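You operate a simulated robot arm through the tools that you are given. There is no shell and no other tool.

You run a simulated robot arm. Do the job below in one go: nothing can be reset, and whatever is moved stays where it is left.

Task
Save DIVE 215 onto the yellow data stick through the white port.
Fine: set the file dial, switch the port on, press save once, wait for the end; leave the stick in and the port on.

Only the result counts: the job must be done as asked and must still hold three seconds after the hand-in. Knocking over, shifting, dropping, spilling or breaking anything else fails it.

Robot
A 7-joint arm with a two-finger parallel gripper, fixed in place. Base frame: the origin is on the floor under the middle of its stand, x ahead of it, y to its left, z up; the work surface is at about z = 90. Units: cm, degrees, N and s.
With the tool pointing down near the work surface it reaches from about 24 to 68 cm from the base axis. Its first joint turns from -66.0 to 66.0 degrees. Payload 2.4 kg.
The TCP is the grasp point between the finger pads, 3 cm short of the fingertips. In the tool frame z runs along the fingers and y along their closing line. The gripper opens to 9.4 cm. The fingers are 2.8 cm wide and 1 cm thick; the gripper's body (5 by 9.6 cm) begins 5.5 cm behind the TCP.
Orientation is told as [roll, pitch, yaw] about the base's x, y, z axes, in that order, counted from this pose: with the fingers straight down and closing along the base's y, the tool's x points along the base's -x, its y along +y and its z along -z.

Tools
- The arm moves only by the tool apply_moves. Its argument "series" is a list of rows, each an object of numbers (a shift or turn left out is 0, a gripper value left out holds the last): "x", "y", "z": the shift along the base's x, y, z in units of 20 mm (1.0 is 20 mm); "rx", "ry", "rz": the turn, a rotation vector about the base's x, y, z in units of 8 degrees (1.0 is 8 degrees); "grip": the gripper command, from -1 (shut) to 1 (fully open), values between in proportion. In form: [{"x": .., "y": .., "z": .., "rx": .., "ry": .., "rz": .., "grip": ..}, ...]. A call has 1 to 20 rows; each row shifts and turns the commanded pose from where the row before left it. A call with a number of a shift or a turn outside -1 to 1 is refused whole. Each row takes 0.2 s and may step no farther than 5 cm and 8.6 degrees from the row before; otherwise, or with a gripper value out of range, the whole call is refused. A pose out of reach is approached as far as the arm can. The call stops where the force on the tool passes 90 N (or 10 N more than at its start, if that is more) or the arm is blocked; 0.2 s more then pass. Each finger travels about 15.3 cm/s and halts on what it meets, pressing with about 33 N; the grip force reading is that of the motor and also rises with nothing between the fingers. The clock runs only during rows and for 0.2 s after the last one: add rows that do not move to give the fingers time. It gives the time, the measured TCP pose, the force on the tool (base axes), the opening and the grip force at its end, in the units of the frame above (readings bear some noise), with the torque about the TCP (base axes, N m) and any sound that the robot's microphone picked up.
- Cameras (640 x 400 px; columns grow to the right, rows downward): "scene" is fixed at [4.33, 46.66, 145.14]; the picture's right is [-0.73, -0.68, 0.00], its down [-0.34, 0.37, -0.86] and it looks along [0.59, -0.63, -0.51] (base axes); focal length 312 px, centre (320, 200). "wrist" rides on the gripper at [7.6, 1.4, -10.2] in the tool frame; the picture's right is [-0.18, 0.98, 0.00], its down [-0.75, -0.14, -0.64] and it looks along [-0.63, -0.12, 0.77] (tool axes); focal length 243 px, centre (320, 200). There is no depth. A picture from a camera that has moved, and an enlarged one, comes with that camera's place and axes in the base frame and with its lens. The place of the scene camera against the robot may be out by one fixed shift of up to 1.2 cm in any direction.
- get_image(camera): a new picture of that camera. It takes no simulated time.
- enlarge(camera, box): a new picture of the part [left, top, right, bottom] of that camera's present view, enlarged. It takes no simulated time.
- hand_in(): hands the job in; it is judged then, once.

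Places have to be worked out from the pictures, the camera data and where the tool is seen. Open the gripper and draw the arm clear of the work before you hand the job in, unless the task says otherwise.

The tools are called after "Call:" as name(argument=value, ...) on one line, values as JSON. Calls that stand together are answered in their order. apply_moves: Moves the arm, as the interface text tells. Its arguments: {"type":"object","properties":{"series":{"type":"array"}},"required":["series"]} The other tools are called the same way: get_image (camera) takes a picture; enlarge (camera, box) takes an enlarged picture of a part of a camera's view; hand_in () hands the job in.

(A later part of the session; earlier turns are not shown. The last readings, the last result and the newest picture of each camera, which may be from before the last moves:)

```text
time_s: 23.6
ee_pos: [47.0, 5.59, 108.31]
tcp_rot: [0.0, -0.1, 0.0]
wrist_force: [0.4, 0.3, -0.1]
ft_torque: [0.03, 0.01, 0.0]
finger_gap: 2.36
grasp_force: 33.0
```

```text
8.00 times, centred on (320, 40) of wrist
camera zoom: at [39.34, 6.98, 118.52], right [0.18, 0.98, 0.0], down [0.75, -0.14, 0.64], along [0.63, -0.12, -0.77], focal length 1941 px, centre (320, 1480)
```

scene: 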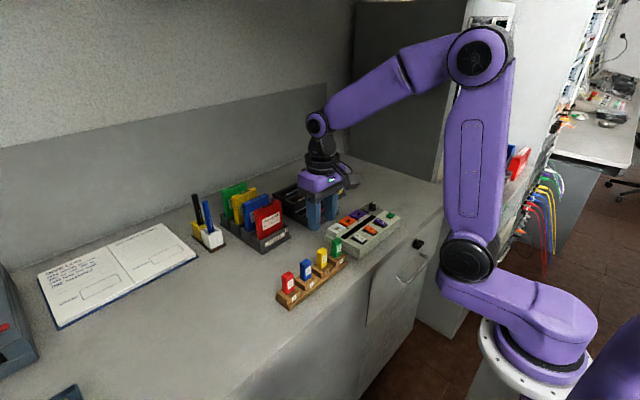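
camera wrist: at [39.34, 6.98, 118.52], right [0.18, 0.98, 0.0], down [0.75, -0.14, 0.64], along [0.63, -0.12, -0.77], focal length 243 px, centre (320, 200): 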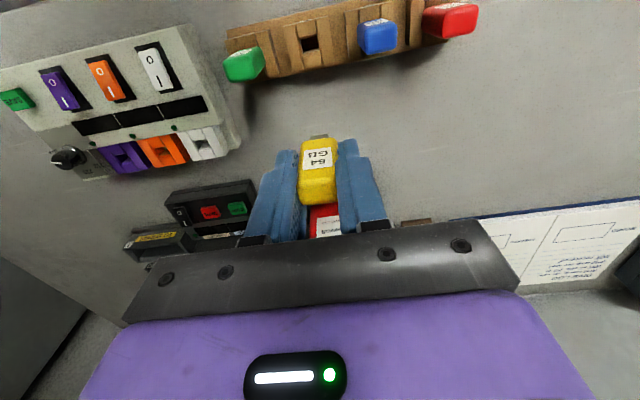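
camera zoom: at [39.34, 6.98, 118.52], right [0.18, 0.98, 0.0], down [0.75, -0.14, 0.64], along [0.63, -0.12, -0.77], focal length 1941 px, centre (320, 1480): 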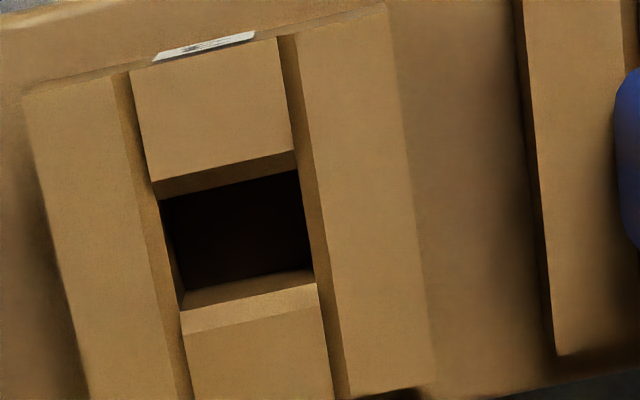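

The holder slot centre measures (42.42, 5.45) under the same view, which matches the stick centre. So the plug sits about +0.08 in x from the TCP, and the target TCP over the port is about (49.29, −8.45). I'll transfer at height.

Call:
apply_moves(series=[{"x": 0.143, "y": -0.8775}, {"x": 0.143, "y": -0.8775}, {"x": 0.143, "y": -0.8775}, {"x": 0.143, "y": -0.8775}, {"x": 0.143, "y": -0.8775}, {"x": 0.143, "y": -0.8775}, {"x": 0.143, "y": -0.8775}, {"x": 0.143, "y": -0.8775}, {}, {}])

Call:
get_image(camera="wrist")

Call:
enlarge(camera="scene", box=[300, 170, 400, 250])

```text
time_s: 25.8
ee_pos: [49.36, -8.39, 108.44]
tcp_rot: [-0.1, 0.0, 0.0]
wrist_force: [0.3, 0.4, -1.3]
ft_torque: [-0.01, 0.02, -0.02]
finger_gap: 2.31
grasp_force: 32.5
```

```text
taken
camera wrist: at [41.64, -6.93, 118.54], right [0.18, 0.98, 0.0], down [0.75, -0.14, 0.64], along [0.63, -0.12, -0.77], focal length 243 px, centre (320, 200)
```

wrist: 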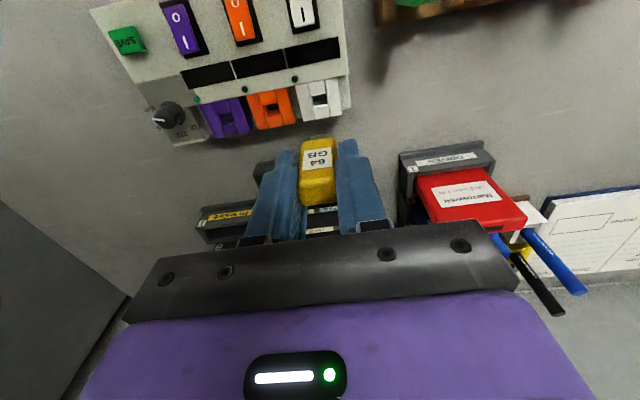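

```text
5.00 times, centred on (350, 210) of scene
camera zoom: at [4.33, 46.66, 145.14], right [-0.73, -0.68, 0.0], down [-0.34, 0.37, -0.86], along [0.59, -0.63, -0.51], focal length 1560 px, centre (170, 150)
```

zoom: 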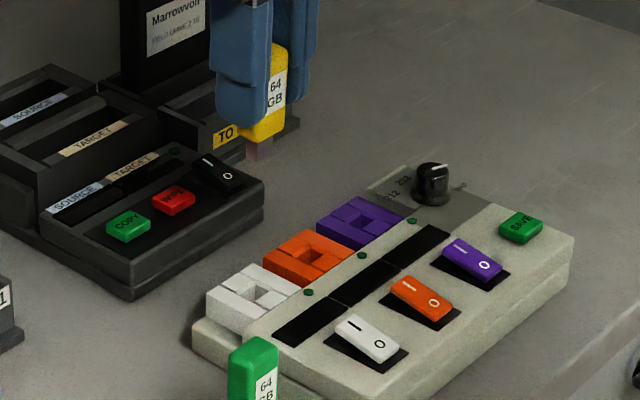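

Positioned over the port. I'll lower until the plug is about 1.5 cm above the port, then verify alignment.

Call:
apply_moves(series=[{"z": -0.6}, {"z": -0.6}, {"z": -0.6}, {"z": -0.6}, {"z": -0.5}, {"z": -0.4}, {"z": -0.4}, {}, {}])

Call:
get_image(camera="wrist")

Call:
enlarge(camera="wrist", box=[270, 90, 370, 160])

Call:
enlarge(camera="scene", box=[325, 200, 365, 240])

```text
time_s: 27.8
ee_pos: [49.3, -8.61, 100.88]
tcp_rot: [0.0, 0.0, 0.0]
wrist_force: [0.1, 0.1, -0.8]
ft_torque: [0.05, -0.02, 0.03]
finger_gap: 2.3
grasp_force: 33.3
```

```text
taken
camera wrist: at [41.65, -7.03, 111.08], right [0.18, 0.98, 0.0], down [0.75, -0.14, 0.64], along [0.63, -0.12, -0.77], focal length 243 px, centre (320, 200)
```

wrist: 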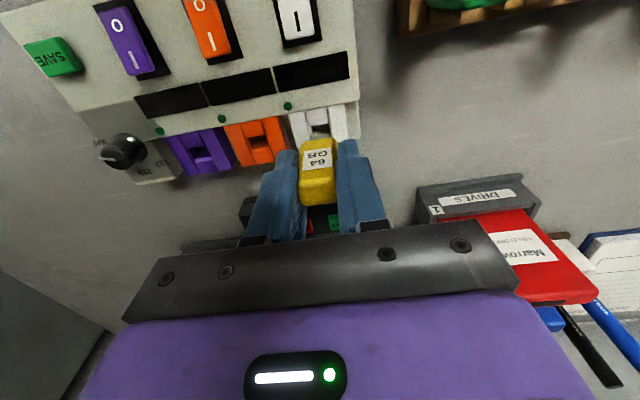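

```text
5.71 times, centred on (320, 125) of wrist
camera zoom: at [41.65, -7.03, 111.08], right [0.18, 0.98, 0.0], down [0.75, -0.14, 0.64], along [0.63, -0.12, -0.77], focal length 1386 px, centre (320, 629)
```

zoom: 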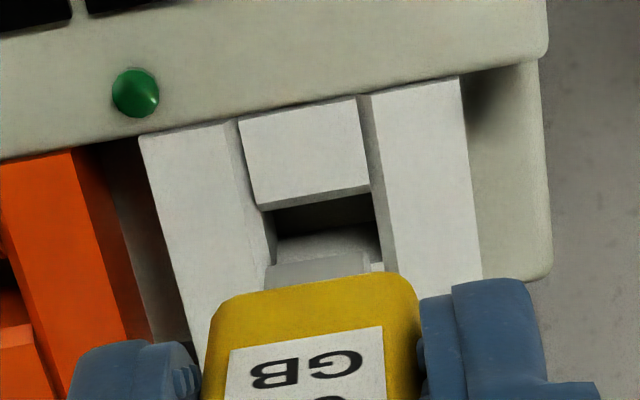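

```text
10.00 times, centred on (345, 220) of scene
camera zoom: at [4.33, 46.66, 145.14], right [-0.73, -0.68, 0.0], down [-0.34, 0.37, -0.86], along [0.59, -0.63, -0.51], focal length 3121 px, centre (70, 0)
```

zoom: 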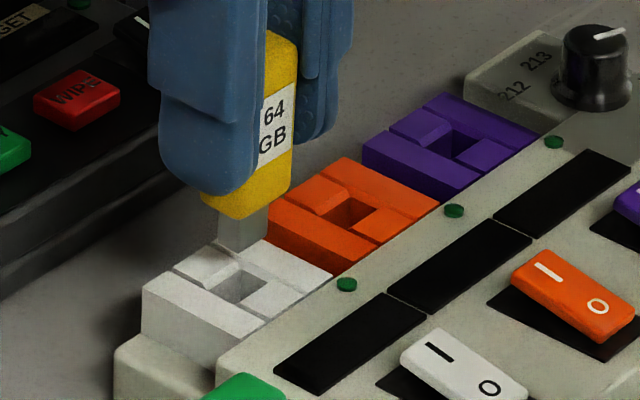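

Plug centre is about y −8.43 against the hole at −8.45, and the scene view also shows the plug directly over the hole. Lowering slowly with force checks.

Call:
apply_moves(series=[{"z": -0.15}, {"z": -0.15}, {"z": -0.15}, {"z": -0.15}, {"z": -0.1}, {}])

Call:
enlarge(camera="wrist", box=[270, 90, 370, 160])

Call:
enlarge(camera="scene", box=[330, 205, 360, 240])

```text
time_s: 29.2
ee_pos: [49.28, -8.52, 99.43]
tcp_rot: [0.0, -0.1, 0.1]
wrist_force: [-0.5, 0.0, -0.9]
ft_torque: [0.02, -0.01, 0.01]
finger_gap: 2.32
grasp_force: 33.0
```

```text
5.71 times, centred on (320, 125) of wrist
camera zoom: at [41.64, -7.07, 109.63], right [0.18, 0.98, 0.0], down [0.75, -0.14, 0.64], along [0.63, -0.12, -0.77], focal length 1386 px, centre (320, 629)
```

zoom: 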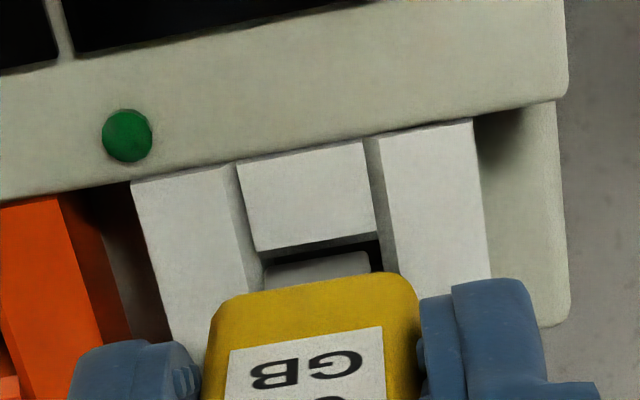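

```text
11.43 times, centred on (345, 222) of scene
camera zoom: at [4.33, 46.66, 145.14], right [-0.73, -0.68, 0.0], down [-0.34, 0.37, -0.86], along [0.59, -0.63, -0.51], focal length 3567 px, centre (34, -57)
```

zoom: 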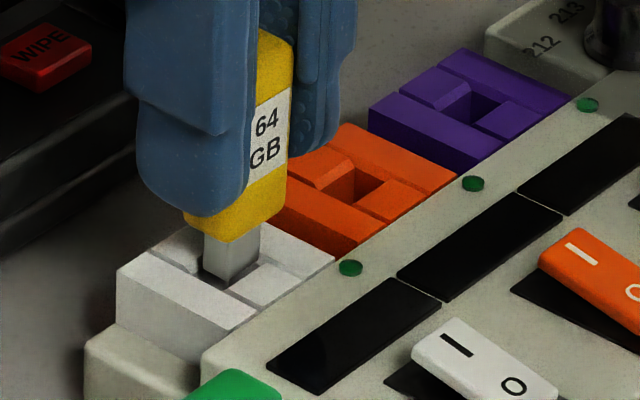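

No contact force yet, and the plug is at the hole mouth: y matches within 0.3 mm, and x is slightly toward the front wall. I'll nudge +0.5 mm in x and continue down gently.

Call:
apply_moves(series=[{"x": 0.03}, {"z": -0.08}, {"z": -0.08}, {"z": -0.08}, {}])

Call:
enlarge(camera="wrist", box=[270, 90, 370, 160])

Call:
enlarge(camera="scene", box=[330, 205, 360, 240])

```text
time_s: 30.4
ee_pos: [49.33, -8.5, 99.02]
tcp_rot: [0.0, 0.0, 0.0]
wrist_force: [-0.3, -0.3, -0.4]
ft_torque: [0.0, 0.02, -0.05]
finger_gap: 2.32
grasp_force: 33.4
```

```text
5.71 times, centred on (320, 125) of wrist
camera zoom: at [41.71, -7.02, 109.19], right [0.18, 0.98, 0.0], down [0.75, -0.14, 0.64], along [0.63, -0.12, -0.77], focal length 1386 px, centre (320, 629)
```

zoom: 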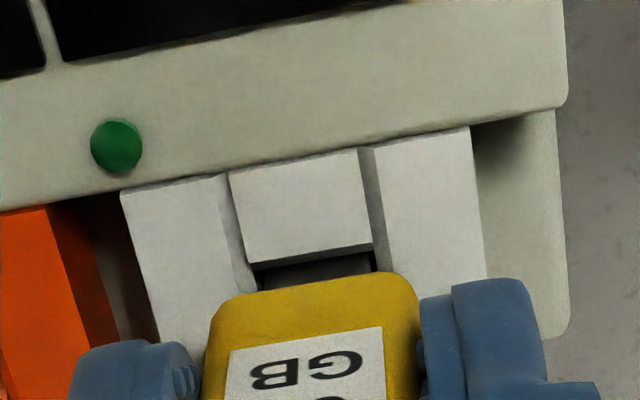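

```text
11.43 times, centred on (345, 222) of scene
camera zoom: at [4.33, 46.66, 145.14], right [-0.73, -0.68, 0.0], down [-0.34, 0.37, -0.86], along [0.59, -0.63, -0.51], focal length 3567 px, centre (34, -57)
```

zoom: 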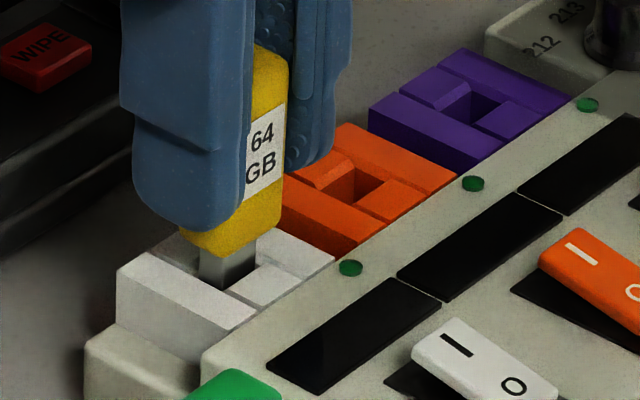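

The plug is entering the hole with no contact force. Continuing down.

Call:
apply_moves(series=[{"z": -0.08}, {"z": -0.08}, {"z": -0.06}, {}])

Call:
enlarge(camera="scene", box=[330, 205, 360, 240])

```text
time_s: 31.4
ee_pos: [49.34, -8.48, 98.48]
tcp_rot: [0.0, 0.0, -0.1]
wrist_force: [1.0, -0.4, 0.2]
ft_torque: [0.05, -0.01, -0.02]
finger_gap: 2.32
grasp_force: 33.3
```

```text
11.43 times, centred on (345, 222) of scene
camera zoom: at [4.33, 46.66, 145.14], right [-0.73, -0.68, 0.0], down [-0.34, 0.37, -0.86], along [0.59, -0.63, -0.51], focal length 3567 px, centre (34, -57)
```

zoom: 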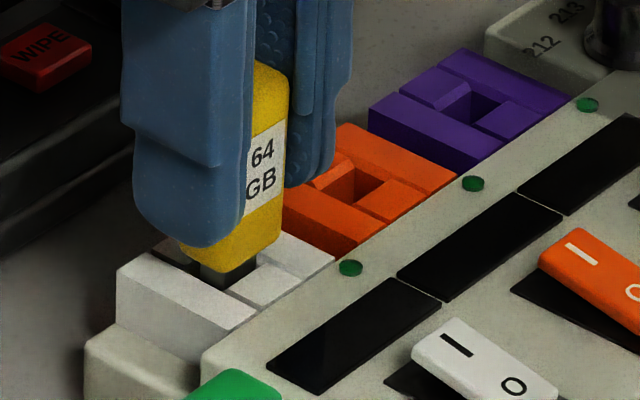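

Still no resistance, with a bit of plug remaining visible. I'll continue in small steps until it seats.

Call:
apply_moves(series=[{"z": -0.05}, {"z": -0.05}, {"z": -0.05}, {}])

Call:
enlarge(camera="scene", box=[330, 205, 360, 240])

```text
time_s: 32.4
ee_pos: [49.43, -8.44, 98.32]
tcp_rot: [-0.1, 0.1, 0.0]
wrist_force: [-0.4, -0.5, -0.4]
ft_torque: [-0.03, 0.02, -0.01]
finger_gap: 2.25
grasp_force: 33.1
```

```text
11.43 times, centred on (345, 222) of scene
camera zoom: at [4.33, 46.66, 145.14], right [-0.73, -0.68, 0.0], down [-0.34, 0.37, -0.86], along [0.59, -0.63, -0.51], focal length 3567 px, centre (34, -57)
```

zoom: 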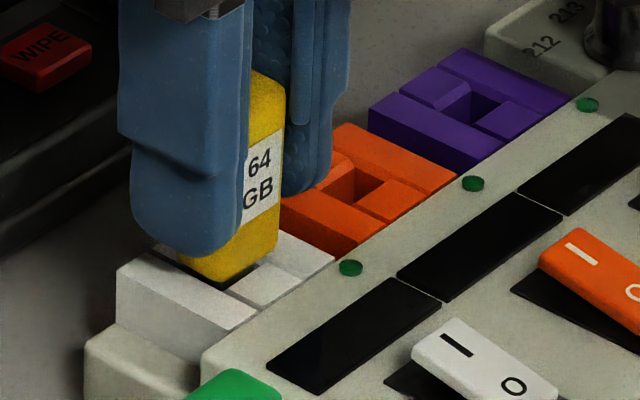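

The body is almost on the port top. A few more small steps while watching for the seating force.

Call:
apply_moves(series=[{"z": -0.05}, {"z": -0.05}, {}])

Call:
enlarge(camera="scene", box=[330, 205, 360, 240])

Call:
enlarge(camera="wrist", box=[270, 90, 370, 160])

```text
time_s: 33.2
ee_pos: [49.38, -8.38, 98.08]
tcp_rot: [0.0, 0.1, 0.0]
wrist_force: [-0.2, -0.7, 0.1]
ft_torque: [-0.02, -0.02, 0.0]
finger_gap: 2.3
grasp_force: 32.6
```

```text
11.43 times, centred on (345, 222) of scene
camera zoom: at [4.33, 46.66, 145.14], right [-0.73, -0.68, 0.0], down [-0.34, 0.37, -0.86], along [0.59, -0.63, -0.51], focal length 3567 px, centre (34, -57)
```

zoom: 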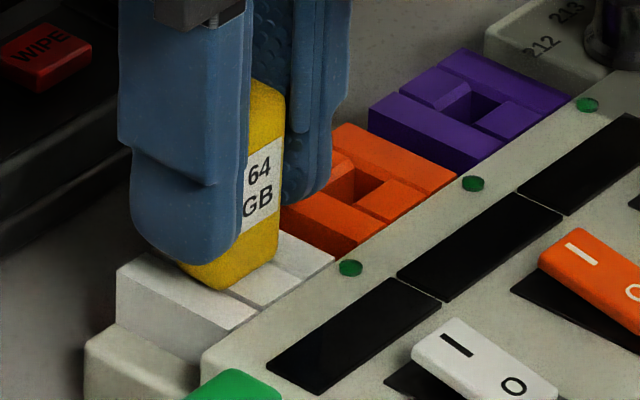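

```text
5.71 times, centred on (320, 125) of wrist
camera zoom: at [41.72, -6.97, 108.24], right [0.18, 0.98, 0.0], down [0.75, -0.14, 0.64], along [0.63, -0.12, -0.77], focal length 1386 px, centre (320, 629)
```

zoom: 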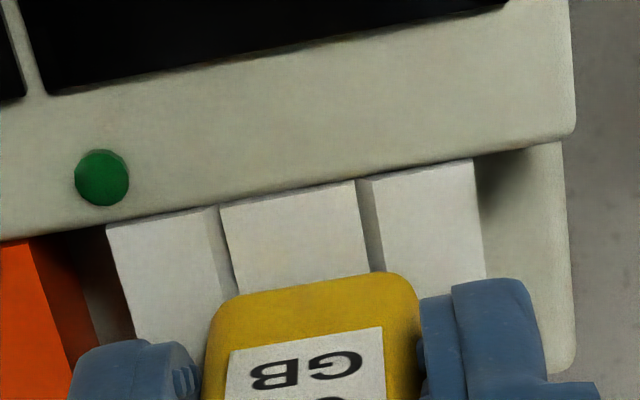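

The body bottom looks flush but there is no reaction force yet. I'll continue with tiny steps.

Call:
apply_moves(series=[{"z": -0.04}, {"z": -0.04}, {}])

Call:
enlarge(camera="scene", box=[330, 205, 360, 240])

```text
time_s: 34.0
ee_pos: [49.53, -8.44, 97.96]
tcp_rot: [0.0, -0.1, -0.1]
wrist_force: [-4.3, 0.4, 21.6]
ft_torque: [0.02, 0.33, -0.03]
finger_gap: 2.29
grasp_force: 32.8
```

```text
11.43 times, centred on (345, 222) of scene
camera zoom: at [4.28, 46.67, 145.14], right [-0.73, -0.68, 0.0], down [-0.34, 0.37, -0.86], along [0.59, -0.63, -0.51], focal length 3567 px, centre (34, -57)
```

zoom: 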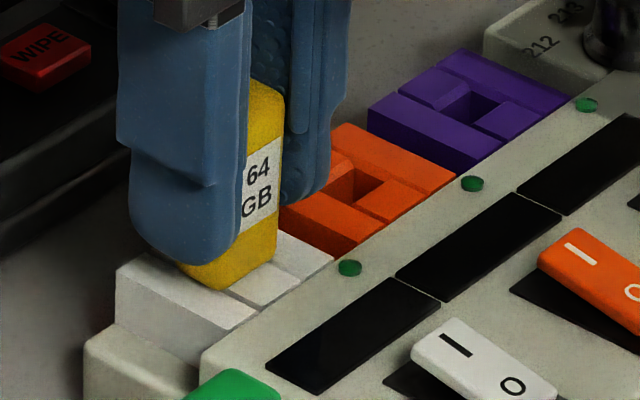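

Contact: 21.6 N upward at z≈97.96, with the body flush on the port. I'll press a touch more to confirm it is fully seated rather than caught, then relax.

Call:
apply_moves(series=[{"z": -0.03}, {}, {}])

Call:
enlarge(camera="wrist", box=[270, 100, 370, 170])

```text
time_s: 34.8
ee_pos: [49.32, -8.44, 97.89]
tcp_rot: [0.0, -0.3, 0.1]
wrist_force: [-2.6, 4.8, 33.5]
ft_torque: [0.19, 0.32, -0.02]
finger_gap: 2.29
grasp_force: 32.5
```

```text
5.71 times, centred on (320, 135) of wrist
camera zoom: at [41.72, -6.99, 108.13], right [0.18, 0.98, 0.0], down [0.75, -0.14, 0.65], along [0.63, -0.12, -0.76], focal length 1386 px, centre (320, 571)
```

zoom: 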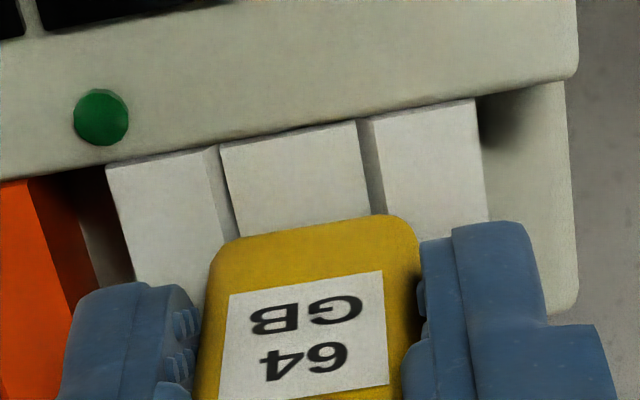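

It is solidly seated (33 N, no further travel). Relaxing the load, then opening to 4 cm and rising.

Call:
apply_moves(series=[{"z": 0.06}, {}, {"grip": -0.15}, {"grip": -0.15}, {}])

Call:
enlarge(camera="wrist", box=[250, 90, 390, 180])

```text
time_s: 36.0
ee_pos: [49.35, -8.49, 98.02]
tcp_rot: [0.0, 0.0, 0.0]
wrist_force: [0.2, 0.3, -0.3]
ft_torque: [-0.01, -0.02, 0.01]
finger_gap: 3.99
grasp_force: 0.0
```

```text
4.44 times, centred on (320, 135) of wrist
camera zoom: at [41.71, -6.99, 108.16], right [0.18, 0.98, 0.0], down [0.75, -0.14, 0.64], along [0.63, -0.12, -0.77], focal length 1078 px, centre (320, 489)
```

zoom: 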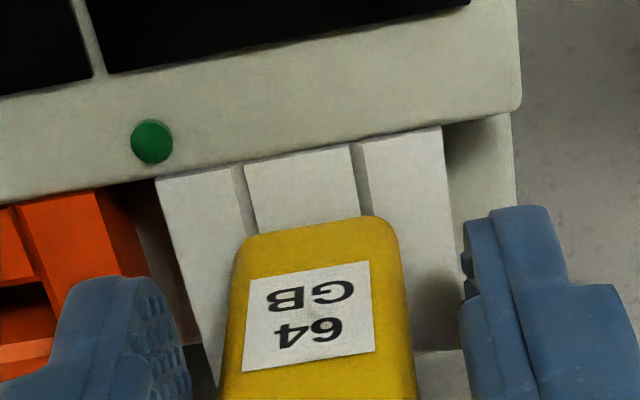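

The stick stands upright on its own. Retreating straight up and moving to a vertical viewing position over the dial.

Call:
apply_moves(series=[{"z": 0.4}, {"z": 0.8}, {"z": 0.8}, {"z": 0.8}, {"z": 0.8}, {"z": 0.8}, {"z": 0.8}, {"x": 0.16, "y": -0.86}, {"x": 0.16, "y": -0.86}, {"x": 0.16, "y": -0.86}, {"x": 0.16, "y": -0.86}, {"x": 0.16, "y": -0.86}, {"x": 0.16, "y": -0.86}, {"x": 0.16, "y": -0.86}, {"x": 0.16, "y": -0.86}, {"x": 0.16, "y": -0.86}, {}, {}])

Call:
get_image(camera="wrist")

Call:
enlarge(camera="wrist", box=[272, 15, 368, 75])

Call:
enlarge(camera="scene", box=[310, 180, 420, 260])

```text
time_s: 39.8
ee_pos: [52.35, -23.97, 108.42]
tcp_rot: [0.0, 0.0, 0.1]
wrist_force: [-0.4, 0.3, 0.3]
ft_torque: [0.01, -0.02, 0.01]
finger_gap: 4.0
grasp_force: 0.0
```

```text
taken
camera wrist: at [44.58, -22.42, 118.68], right [0.18, 0.98, 0.0], down [0.75, -0.14, 0.64], along [0.63, -0.12, -0.77], focal length 243 px, centre (320, 200)
```

wrist: 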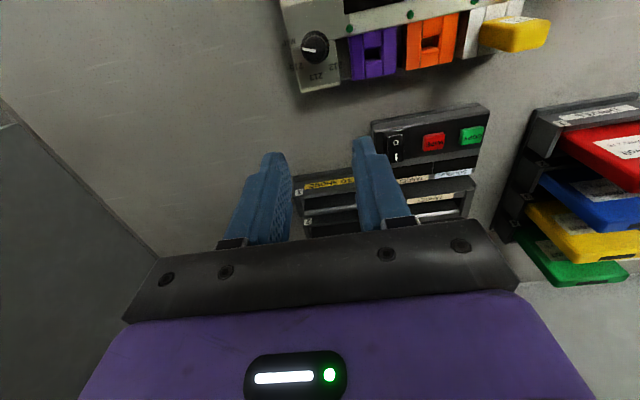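

```text
6.67 times, centred on (320, 45) of wrist
camera zoom: at [44.58, -22.42, 118.68], right [0.18, 0.98, 0.0], down [0.75, -0.14, 0.64], along [0.63, -0.12, -0.77], focal length 1618 px, centre (320, 1233)
```

zoom: 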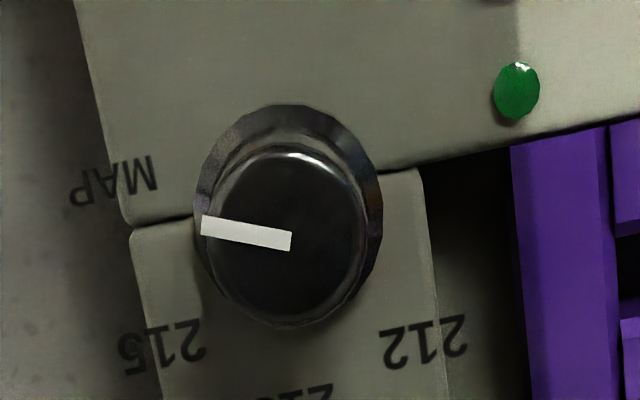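

```text
5.00 times, centred on (365, 220) of scene
camera zoom: at [4.33, 46.66, 145.14], right [-0.73, -0.68, 0.0], down [-0.34, 0.37, -0.86], along [0.59, -0.63, -0.51], focal length 1560 px, centre (95, 100)
```

zoom: 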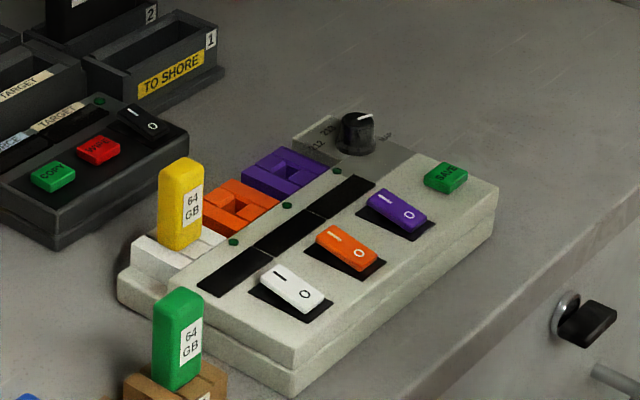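

The yellow stick stands seated in the white port. The knob axis is at about (47.75, −23.45), top z≈95.6. The pointer is at about −110° (MAP) and 215 is at about −56°, so it needs roughly +50°. I'll go over the knob with yaw −24° and a 3.4 cm gap.

Call:
apply_moves(series=[{"x": -0.575, "y": 0.065, "rz": -1, "grip": -0.277}, {"x": -0.575, "y": 0.065, "rz": -1}, {"x": -0.575, "y": 0.065, "rz": -1}, {"x": -0.575, "y": 0.065}, {"z": -0.8}, {"z": -0.8}, {"z": -0.8}, {}, {}])

Call:
get_image(camera="wrist")

Call:
enlarge(camera="wrist", box=[256, 90, 384, 170])

Call:
enlarge(camera="scene", box=[340, 170, 410, 230])

```text
time_s: 41.8
ee_pos: [47.7, -23.37, 103.49]
tcp_rot: [0.0, 0.0, -23.9]
wrist_force: [-1.1, -0.5, -0.5]
ft_torque: [-0.01, -0.01, 0.01]
finger_gap: 3.4
grasp_force: 0.1
```

```text
taken
camera wrist: at [41.27, -18.92, 113.76], right [0.57, 0.82, 0.0], down [0.63, -0.44, 0.64], along [0.53, -0.36, -0.77], focal length 243 px, centre (320, 200)
```

wrist: 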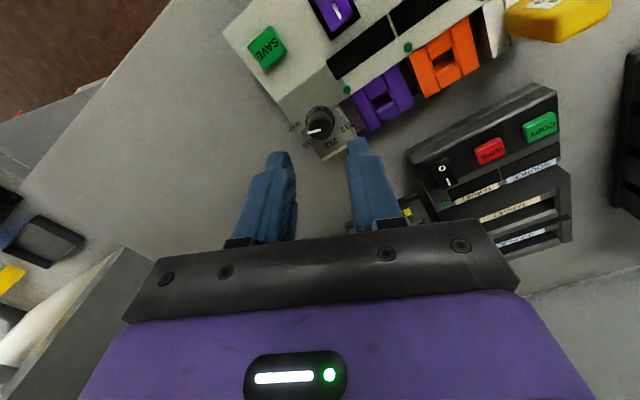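

```text
5.00 times, centred on (320, 130) of wrist
camera zoom: at [41.27, -18.92, 113.76], right [0.57, 0.82, 0.0], down [0.63, -0.44, 0.64], along [0.53, -0.36, -0.77], focal length 1213 px, centre (320, 550)
```

zoom: 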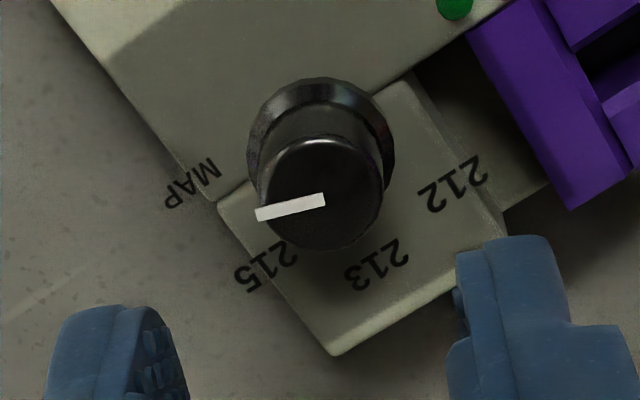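

```text
6.67 times, centred on (375, 200) of scene
camera zoom: at [4.33, 46.66, 145.14], right [-0.73, -0.68, 0.0], down [-0.34, 0.37, -0.86], along [0.59, -0.63, -0.51], focal length 2081 px, centre (-47, 200)
```

zoom: 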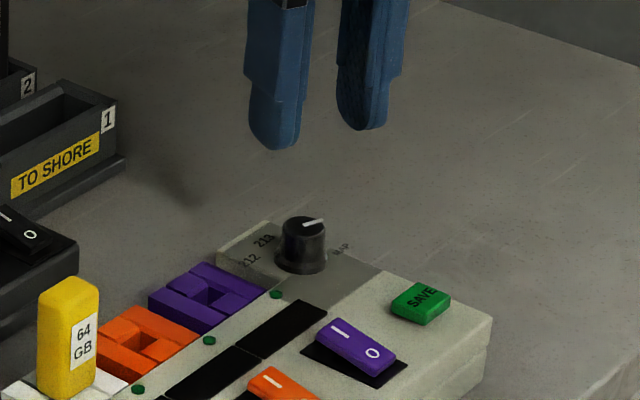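

The knob centre is at about (47.74, −23.38), within 1 mm of the TCP. I'll descend so the fingertips straddle the knob just above its skirt.

Call:
apply_moves(series=[{"x": 0.025, "y": -0.015, "z": -0.5}, {"z": -0.5}, {"z": -0.5}, {"z": -0.5}, {"z": -0.5}, {"z": -0.4}, {}, {}])

Call:
enlarge(camera="wrist", box=[256, 90, 384, 170])

Call:
enlarge(camera="scene", box=[345, 185, 405, 230])

```text
time_s: 43.6
ee_pos: [47.61, -23.46, 97.7]
tcp_rot: [0.0, 0.0, -24.0]
wrist_force: [0.3, 0.1, 0.1]
ft_torque: [0.05, 0.02, -0.01]
finger_gap: 3.4
grasp_force: 0.0
```

```text
5.00 times, centred on (320, 130) of wrist
camera zoom: at [41.27, -19.0, 108.0], right [0.57, 0.82, 0.0], down [0.63, -0.44, 0.64], along [0.53, -0.36, -0.77], focal length 1213 px, centre (320, 550)
```

zoom: 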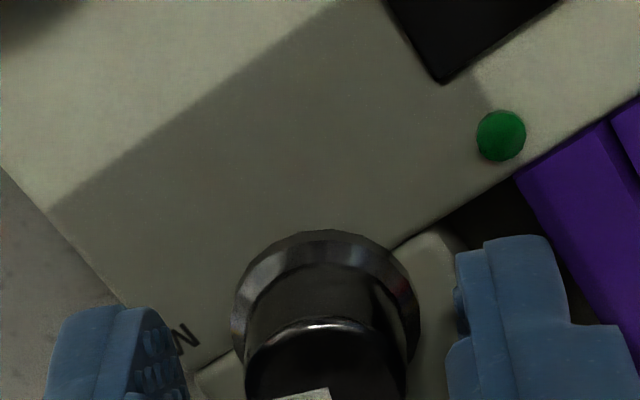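

```text
8.89 times, centred on (375, 208) of scene
camera zoom: at [4.33, 46.66, 145.14], right [-0.73, -0.68, 0.0], down [-0.34, 0.37, -0.86], along [0.59, -0.63, -0.51], focal length 2774 px, centre (-169, 133)
```

zoom: 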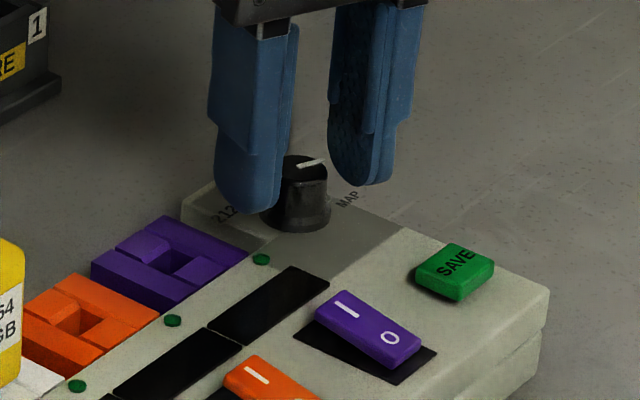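

The knob appears about 0.6 mm to the right of the finger midline, so I'll correct that, lower 3 mm, and close in small increments.

Call:
apply_moves(series=[{"x": 0.015, "y": 0.025, "z": -0.15}, {"grip": -0.4}, {"grip": -0.45}, {"grip": -0.49}, {"grip": -0.52}, {}])

Call:
enlarge(camera="wrist", box=[256, 110, 384, 190])

```text
time_s: 45.0
ee_pos: [47.61, -23.54, 97.47]
tcp_rot: [-0.1, 0.0, -24.0]
wrist_force: [-0.3, -0.8, 0.5]
ft_torque: [-0.01, -0.03, 0.01]
finger_gap: 2.26
grasp_force: 0.3
```

```text
5.00 times, centred on (320, 150) of wrist
camera zoom: at [41.3, -18.97, 107.68], right [0.57, 0.82, 0.0], down [0.63, -0.44, 0.64], along [0.53, -0.36, -0.77], focal length 1213 px, centre (320, 450)
```

zoom: 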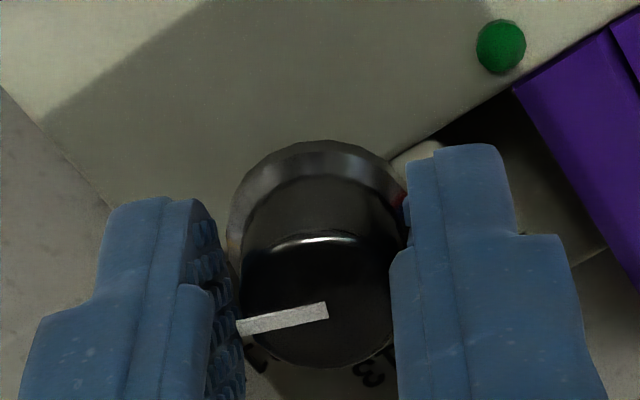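

Nearly touching on both sides with no lateral force. Closing fully on the knob now in increments.

Call:
apply_moves(series=[{"grip": -0.54}, {"grip": -0.56}, {"grip": -0.6}, {}])

Call:
enlarge(camera="wrist", box=[256, 110, 384, 190])

```text
time_s: 46.0
ee_pos: [47.76, -23.36, 97.48]
tcp_rot: [0.1, 0.1, -24.0]
wrist_force: [-0.2, -0.3, -0.6]
ft_torque: [-0.05, 0.02, -0.01]
finger_gap: 2.23
grasp_force: 45.2
```

```text
5.00 times, centred on (320, 150) of wrist
camera zoom: at [41.3, -18.97, 107.68], right [0.57, 0.82, 0.0], down [0.63, -0.44, 0.64], along [0.53, -0.36, -0.77], focal length 1213 px, centre (320, 450)
```

zoom: 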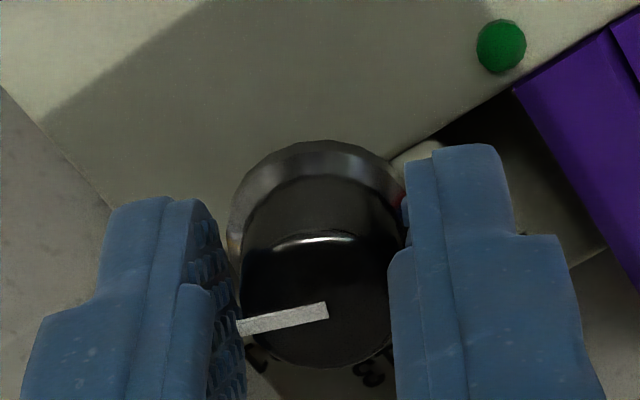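

Firm, centred grip on the knob (gap 2.23, negligible lateral force). Turning +48° counter-clockwise.

Call:
apply_moves(series=[{"rz": 0.6, "grip": -0.65}, {"rz": 0.6}, {"rz": 0.6}, {"rz": 0.6}, {"rz": 0.6}, {"rz": 0.6}, {"rz": 0.6}, {"rz": 0.6}, {"rz": 0.6}, {"rz": 0.6}, {}, {}])

Call:
enlarge(camera="wrist", box=[256, 110, 384, 190])

Call:
enlarge(camera="scene", box=[345, 185, 405, 230])

```text
time_s: 48.6
ee_pos: [47.72, -23.61, 97.42]
tcp_rot: [-0.1, -0.2, 23.9]
wrist_force: [-3.8, -19.2, 2.0]
ft_torque: [-0.46, -0.49, -0.02]
finger_gap: 2.22
grasp_force: 45.1
```

```text
5.00 times, centred on (320, 150) of wrist
camera zoom: at [40.11, -25.3, 107.67], right [-0.23, 0.97, 0.0], down [0.74, 0.18, 0.64], along [0.63, 0.15, -0.77], focal length 1213 px, centre (320, 450)
```

zoom: 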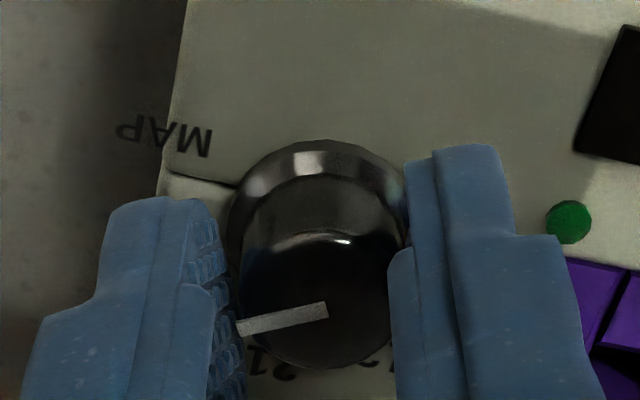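

```text
8.89 times, centred on (375, 208) of scene
camera zoom: at [4.31, 46.61, 145.16], right [-0.73, -0.68, 0.0], down [-0.34, 0.37, -0.86], along [0.59, -0.63, -0.51], focal length 2774 px, centre (-169, 133)
```

zoom: 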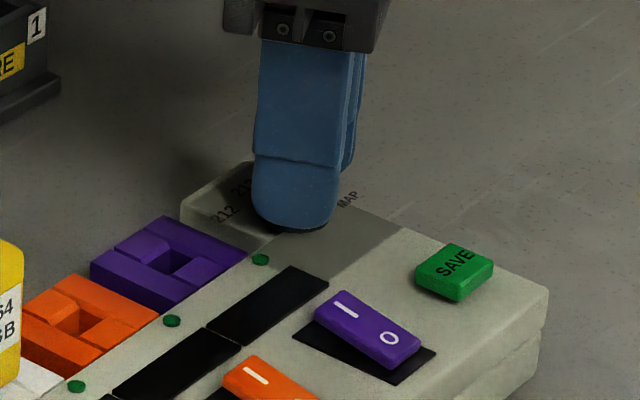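

The knob turned with the gripper and the hub hasn't moved. A lateral force of about 19 N has built up, so I'll ease it off before releasing.

Call:
apply_moves(series=[{"y": -0.03, "x": -0.01}, {"y": -0.02}, {}])

```text
time_s: 49.4
ee_pos: [47.82, -23.58, 97.38]
tcp_rot: [-0.2, -0.1, 24.0]
wrist_force: [3.4, -17.4, 5.5]
ft_torque: [-0.74, 0.08, -0.02]
finger_gap: 2.21
grasp_force: 45.3
```

The lateral force is mostly between the fingers and the knob and isn't sensitive to position, so I'll just release by opening, then look.

Call:
apply_moves(series=[{"grip": -0.4}, {"grip": -0.25}, {}])

Call:
enlarge(camera="wrist", box=[256, 110, 384, 190])

```text
time_s: 50.2
ee_pos: [47.62, -23.35, 97.3]
tcp_rot: [0.1, 0.1, 24.1]
wrist_force: [0.9, -0.3, 0.9]
ft_torque: [0.02, 0.0, 0.0]
finger_gap: 3.52
grasp_force: 0.0
```

```text
5.00 times, centred on (320, 150) of wrist
camera zoom: at [40.08, -25.23, 107.64], right [-0.23, 0.97, 0.0], down [0.75, 0.18, 0.64], along [0.62, 0.15, -0.77], focal length 1213 px, centre (320, 450)
```

zoom: 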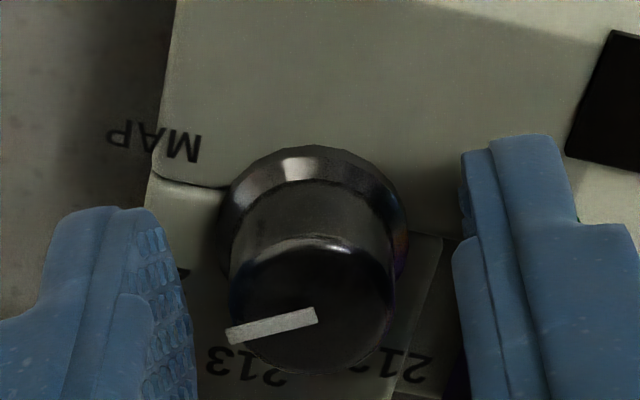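

Released cleanly. Rising to check which label the pointer indicates.

Call:
apply_moves(series=[{"z": 0.5}, {"z": 0.7}, {"z": 0.7}, {"z": 0.7}, {"z": 0.6}, {}, {}])

Call:
enlarge(camera="wrist", box=[256, 80, 384, 160])

Call:
enlarge(camera="scene", box=[345, 190, 405, 235])

```text
time_s: 51.8
ee_pos: [47.66, -23.46, 103.8]
tcp_rot: [0.0, 0.0, 24.0]
wrist_force: [-0.9, -0.7, 0.2]
ft_torque: [0.0, -0.03, 0.0]
finger_gap: 3.51
grasp_force: 0.0
```

```text
5.00 times, centred on (320, 120) of wrist
camera zoom: at [40.11, -25.34, 114.06], right [-0.23, 0.97, 0.0], down [0.75, 0.18, 0.64], along [0.62, 0.15, -0.77], focal length 1213 px, centre (320, 600)
```

zoom: 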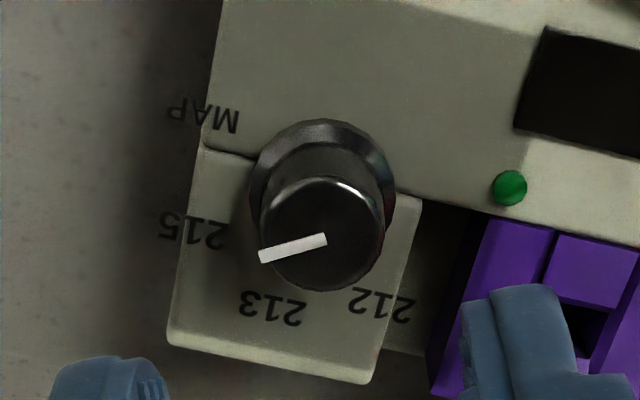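

```text
8.89 times, centred on (375, 212) of scene
camera zoom: at [4.33, 46.66, 145.14], right [-0.73, -0.68, 0.0], down [-0.34, 0.37, -0.86], along [0.59, -0.63, -0.51], focal length 2774 px, centre (-169, 89)
```

zoom: 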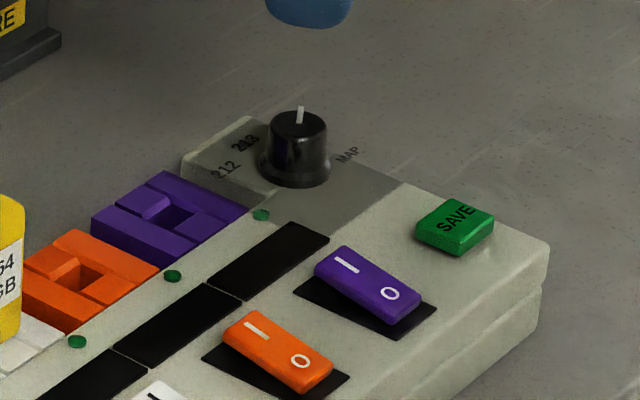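

The pointer now lines up with 215 (about −60° against the label at about −57°, spacing ≈48°). Next is the white rocker: its frame is centred at about (41.7, −8.5), with the raised I-end near x≈43. I'll move there with the gripper closed and yaw back at 0.

Call:
apply_moves(series=[{"x": -0.259, "y": 0.831, "rz": -0.333, "grip": -0.6}, {"x": -0.259, "y": 0.831, "rz": -0.333, "grip": -1}, {"x": -0.259, "y": 0.831, "rz": -0.333}, {"x": -0.259, "y": 0.831, "rz": -0.333}, {"x": -0.259, "y": 0.831, "rz": -0.333}, {"x": -0.259, "y": 0.831, "rz": -0.333}, {"x": -0.259, "y": 0.831, "rz": -0.333}, {"x": -0.259, "y": 0.831, "rz": -0.333}, {"x": -0.259, "y": 0.831, "rz": -0.333}, {}, {}])

Call:
get_image(camera="wrist")

Call:
enlarge(camera="wrist", box=[256, 100, 384, 180])

Call:
enlarge(camera="scene", box=[320, 185, 410, 260])

```text
time_s: 54.2
ee_pos: [42.85, -8.57, 103.79]
tcp_rot: [0.0, -0.1, 0.0]
wrist_force: [0.3, -0.4, 1.2]
ft_torque: [0.0, -0.02, -0.02]
finger_gap: 0.0
grasp_force: 33.2
```

```text
taken
camera wrist: at [35.26, -7.1, 114.13], right [0.18, 0.98, 0.0], down [0.75, -0.14, 0.64], along [0.63, -0.12, -0.77], focal length 243 px, centre (320, 200)
```

wrist: 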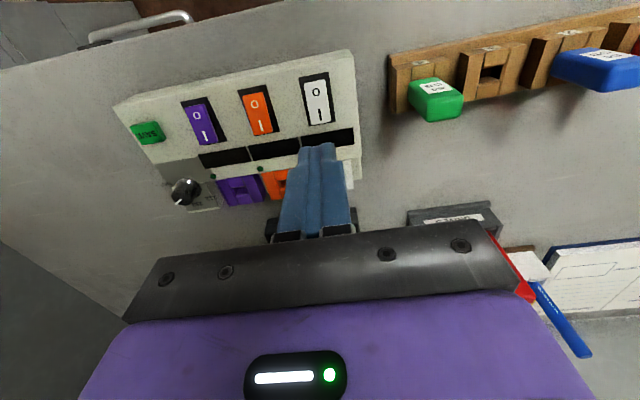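

```text
5.00 times, centred on (320, 140) of wrist
camera zoom: at [35.26, -7.1, 114.13], right [0.18, 0.98, 0.0], down [0.75, -0.14, 0.64], along [0.63, -0.12, -0.77], focal length 1213 px, centre (320, 500)
```

zoom: 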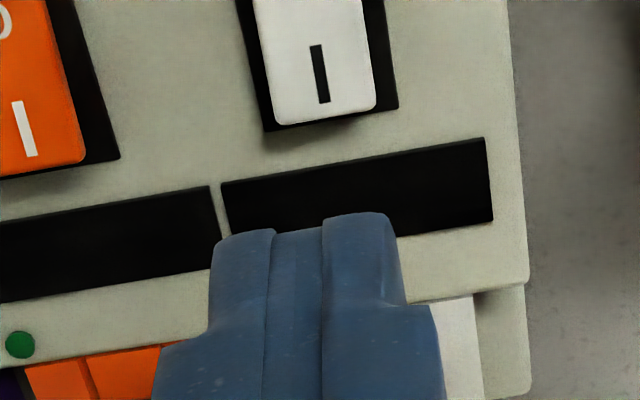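

```text
5.33 times, centred on (365, 222) of scene
camera zoom: at [4.33, 46.66, 145.14], right [-0.73, -0.68, 0.0], down [-0.34, 0.37, -0.86], along [0.59, -0.63, -0.51], focal length 1665 px, centre (80, 80)
```

zoom: 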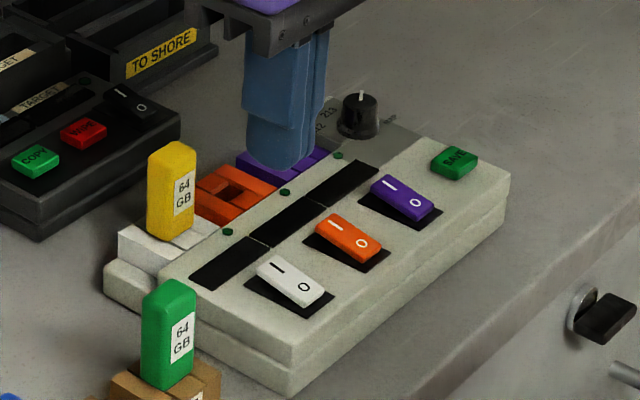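

The fingertip is over the I end of the white rocker (end edge at x≈43.2, y≈−8.5; TCP (42.87, −8.55)). Lowering to just above it.

Call:
apply_moves(series=[{"z": -0.6}, {"z": -0.6}, {"z": -0.6}, {"z": -0.5}, {"z": -0.4}, {}, {}])

Call:
enlarge(camera="wrist", box=[256, 100, 384, 180])

Call:
enlarge(camera="scene", box=[330, 205, 390, 250])

```text
time_s: 55.8
ee_pos: [42.95, -8.63, 98.3]
tcp_rot: [0.0, 0.0, 0.1]
wrist_force: [-0.5, -1.0, 0.0]
ft_torque: [-0.03, 0.01, 0.01]
finger_gap: 0.01
grasp_force: 33.1
```

```text
5.00 times, centred on (320, 140) of wrist
camera zoom: at [35.28, -7.14, 108.63], right [0.18, 0.98, 0.0], down [0.75, -0.14, 0.64], along [0.63, -0.12, -0.77], focal length 1213 px, centre (320, 500)
```

zoom: 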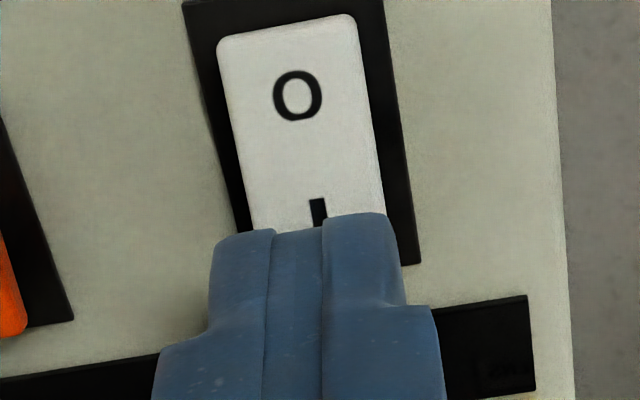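

```text
8.89 times, centred on (360, 228) of scene
camera zoom: at [4.33, 46.66, 145.14], right [-0.73, -0.68, 0.0], down [-0.34, 0.37, -0.86], along [0.59, -0.63, -0.51], focal length 2774 px, centre (-36, -44)
```

zoom: 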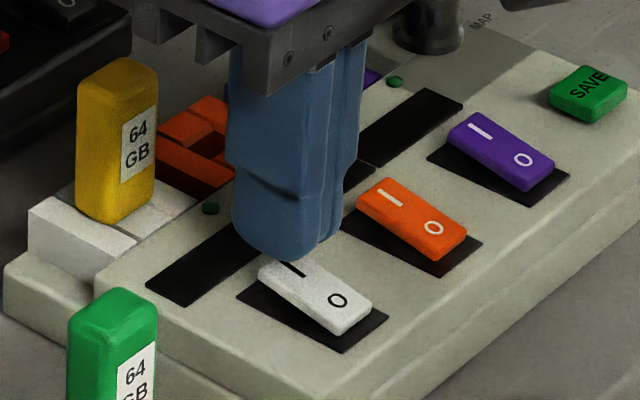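

The fingertip is over the I end with the tip at about 95.3. Pressing down in 1 mm steps while watching force.

Call:
apply_moves(series=[{"z": -0.1}, {"z": -0.1}, {"z": -0.1}, {"z": -0.1}, {}])

Call:
enlarge(camera="scene", box=[330, 205, 390, 250])

```text
time_s: 57.0
ee_pos: [43.02, -8.53, 97.65]
tcp_rot: [0.0, 0.0, 0.0]
wrist_force: [0.1, -0.6, 0.3]
ft_torque: [-0.02, 0.01, 0.02]
finger_gap: 0.01
grasp_force: 32.8
```

```text
8.89 times, centred on (360, 228) of scene
camera zoom: at [4.33, 46.66, 145.14], right [-0.73, -0.68, 0.0], down [-0.34, 0.37, -0.86], along [0.59, -0.63, -0.51], focal length 2774 px, centre (-36, -44)
```

zoom: 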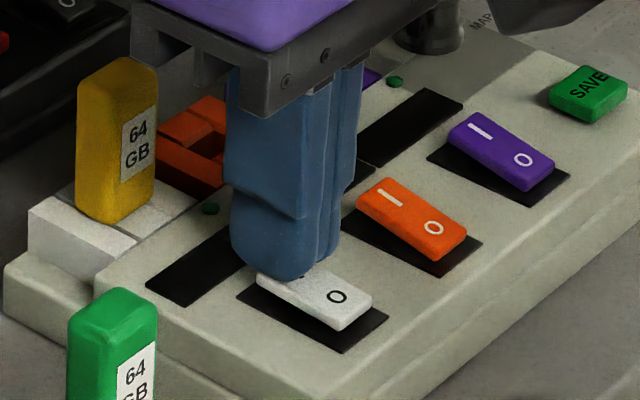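

Almost touching. Continuing in smaller steps.

Call:
apply_moves(series=[{"z": -0.08}, {"z": -0.08}, {"z": -0.08}, {}])

Call:
enlarge(camera="scene", box=[330, 205, 390, 250])

```text
time_s: 57.9
ee_pos: [43.18, -8.58, 97.5]
tcp_rot: [0.0, -0.3, 0.1]
wrist_force: [-1.2, 0.4, 8.5]
ft_torque: [0.0, 0.19, -0.04]
finger_gap: 0.01
grasp_force: 33.1
stopped in row 4: the force on the tool passed its limit at 96 N (the readings are from after the stop); the commanded pose is now the measured one
```

```text
8.89 times, centred on (360, 228) of scene
camera zoom: at [4.31, 46.67, 145.14], right [-0.73, -0.68, 0.0], down [-0.34, 0.37, -0.86], along [0.59, -0.63, -0.51], focal length 2774 px, centre (-36, -44)
```

zoom: 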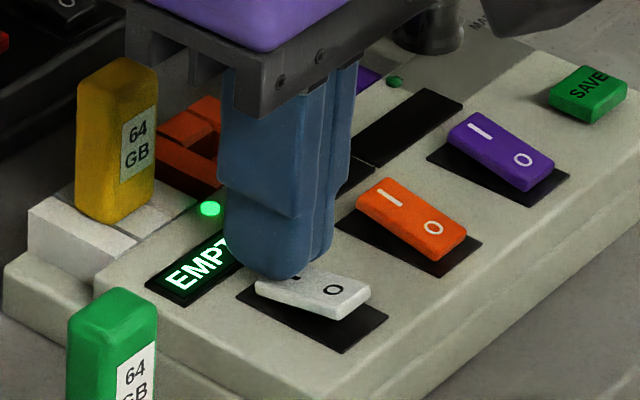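

The white port's LED lit and its display reads "EMPT…", so the rocker has flipped on. I'll lift off straight away and check everything.

Call:
apply_moves(series=[{"z": 0.2}, {"z": 0.5}, {"z": 0.7}, {"z": 0.8}, {"z": 0.8}, {"z": 0.5}, {}, {}])

Call:
get_image(camera="wrist")

Call:
enlarge(camera="scene", box=[320, 190, 410, 260])

Call:
enlarge(camera="scene", box=[325, 205, 365, 240])

```text
time_s: 59.6
ee_pos: [43.34, -8.62, 104.61]
tcp_rot: [-0.1, -0.3, 0.2]
wrist_force: [-0.1, -0.2, 0.0]
ft_torque: [0.01, 0.02, 0.03]
finger_gap: 0.0
grasp_force: 32.6
```

```text
taken
camera wrist: at [35.52, -7.14, 114.78], right [0.18, 0.98, 0.0], down [0.75, -0.14, 0.65], along [0.64, -0.12, -0.76], focal length 243 px, centre (320, 200)
```

wrist: 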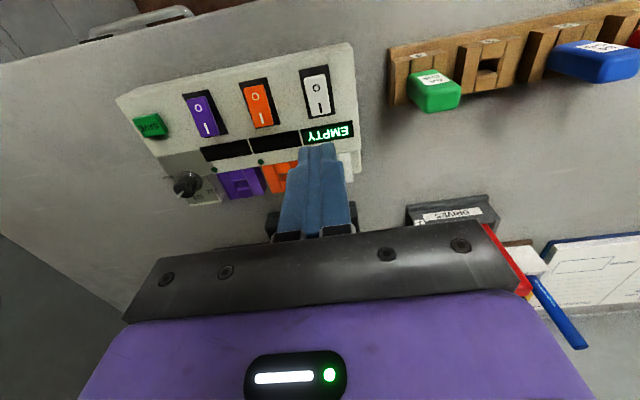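

```text
5.71 times, centred on (365, 225) of scene
camera zoom: at [4.33, 46.66, 145.14], right [-0.73, -0.68, 0.0], down [-0.34, 0.37, -0.86], along [0.59, -0.63, -0.51], focal length 1784 px, centre (63, 57)
```

zoom: 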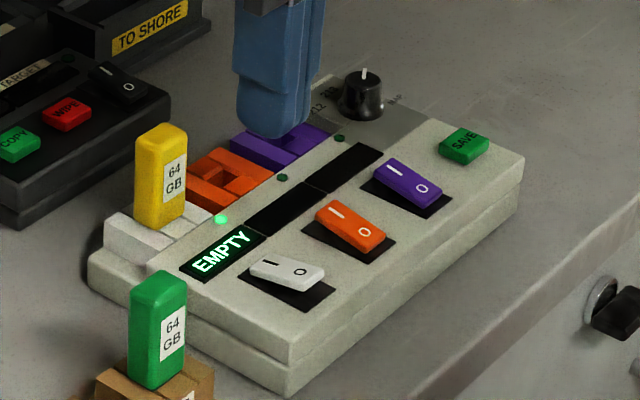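

```text
11.43 times, centred on (345, 222) of scene
camera zoom: at [4.33, 46.66, 145.14], right [-0.73, -0.68, 0.0], down [-0.34, 0.37, -0.86], along [0.59, -0.63, -0.51], focal length 3567 px, centre (34, -57)
```

zoom: 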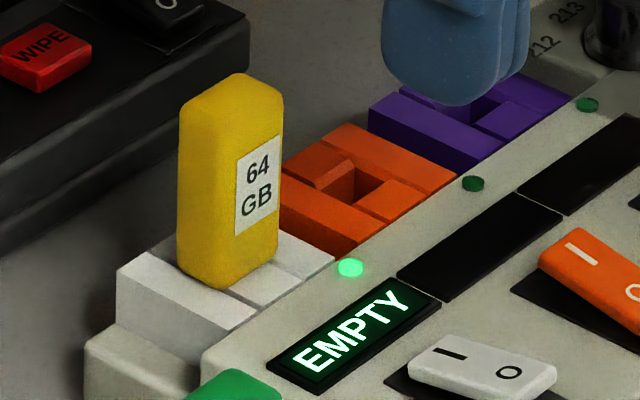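

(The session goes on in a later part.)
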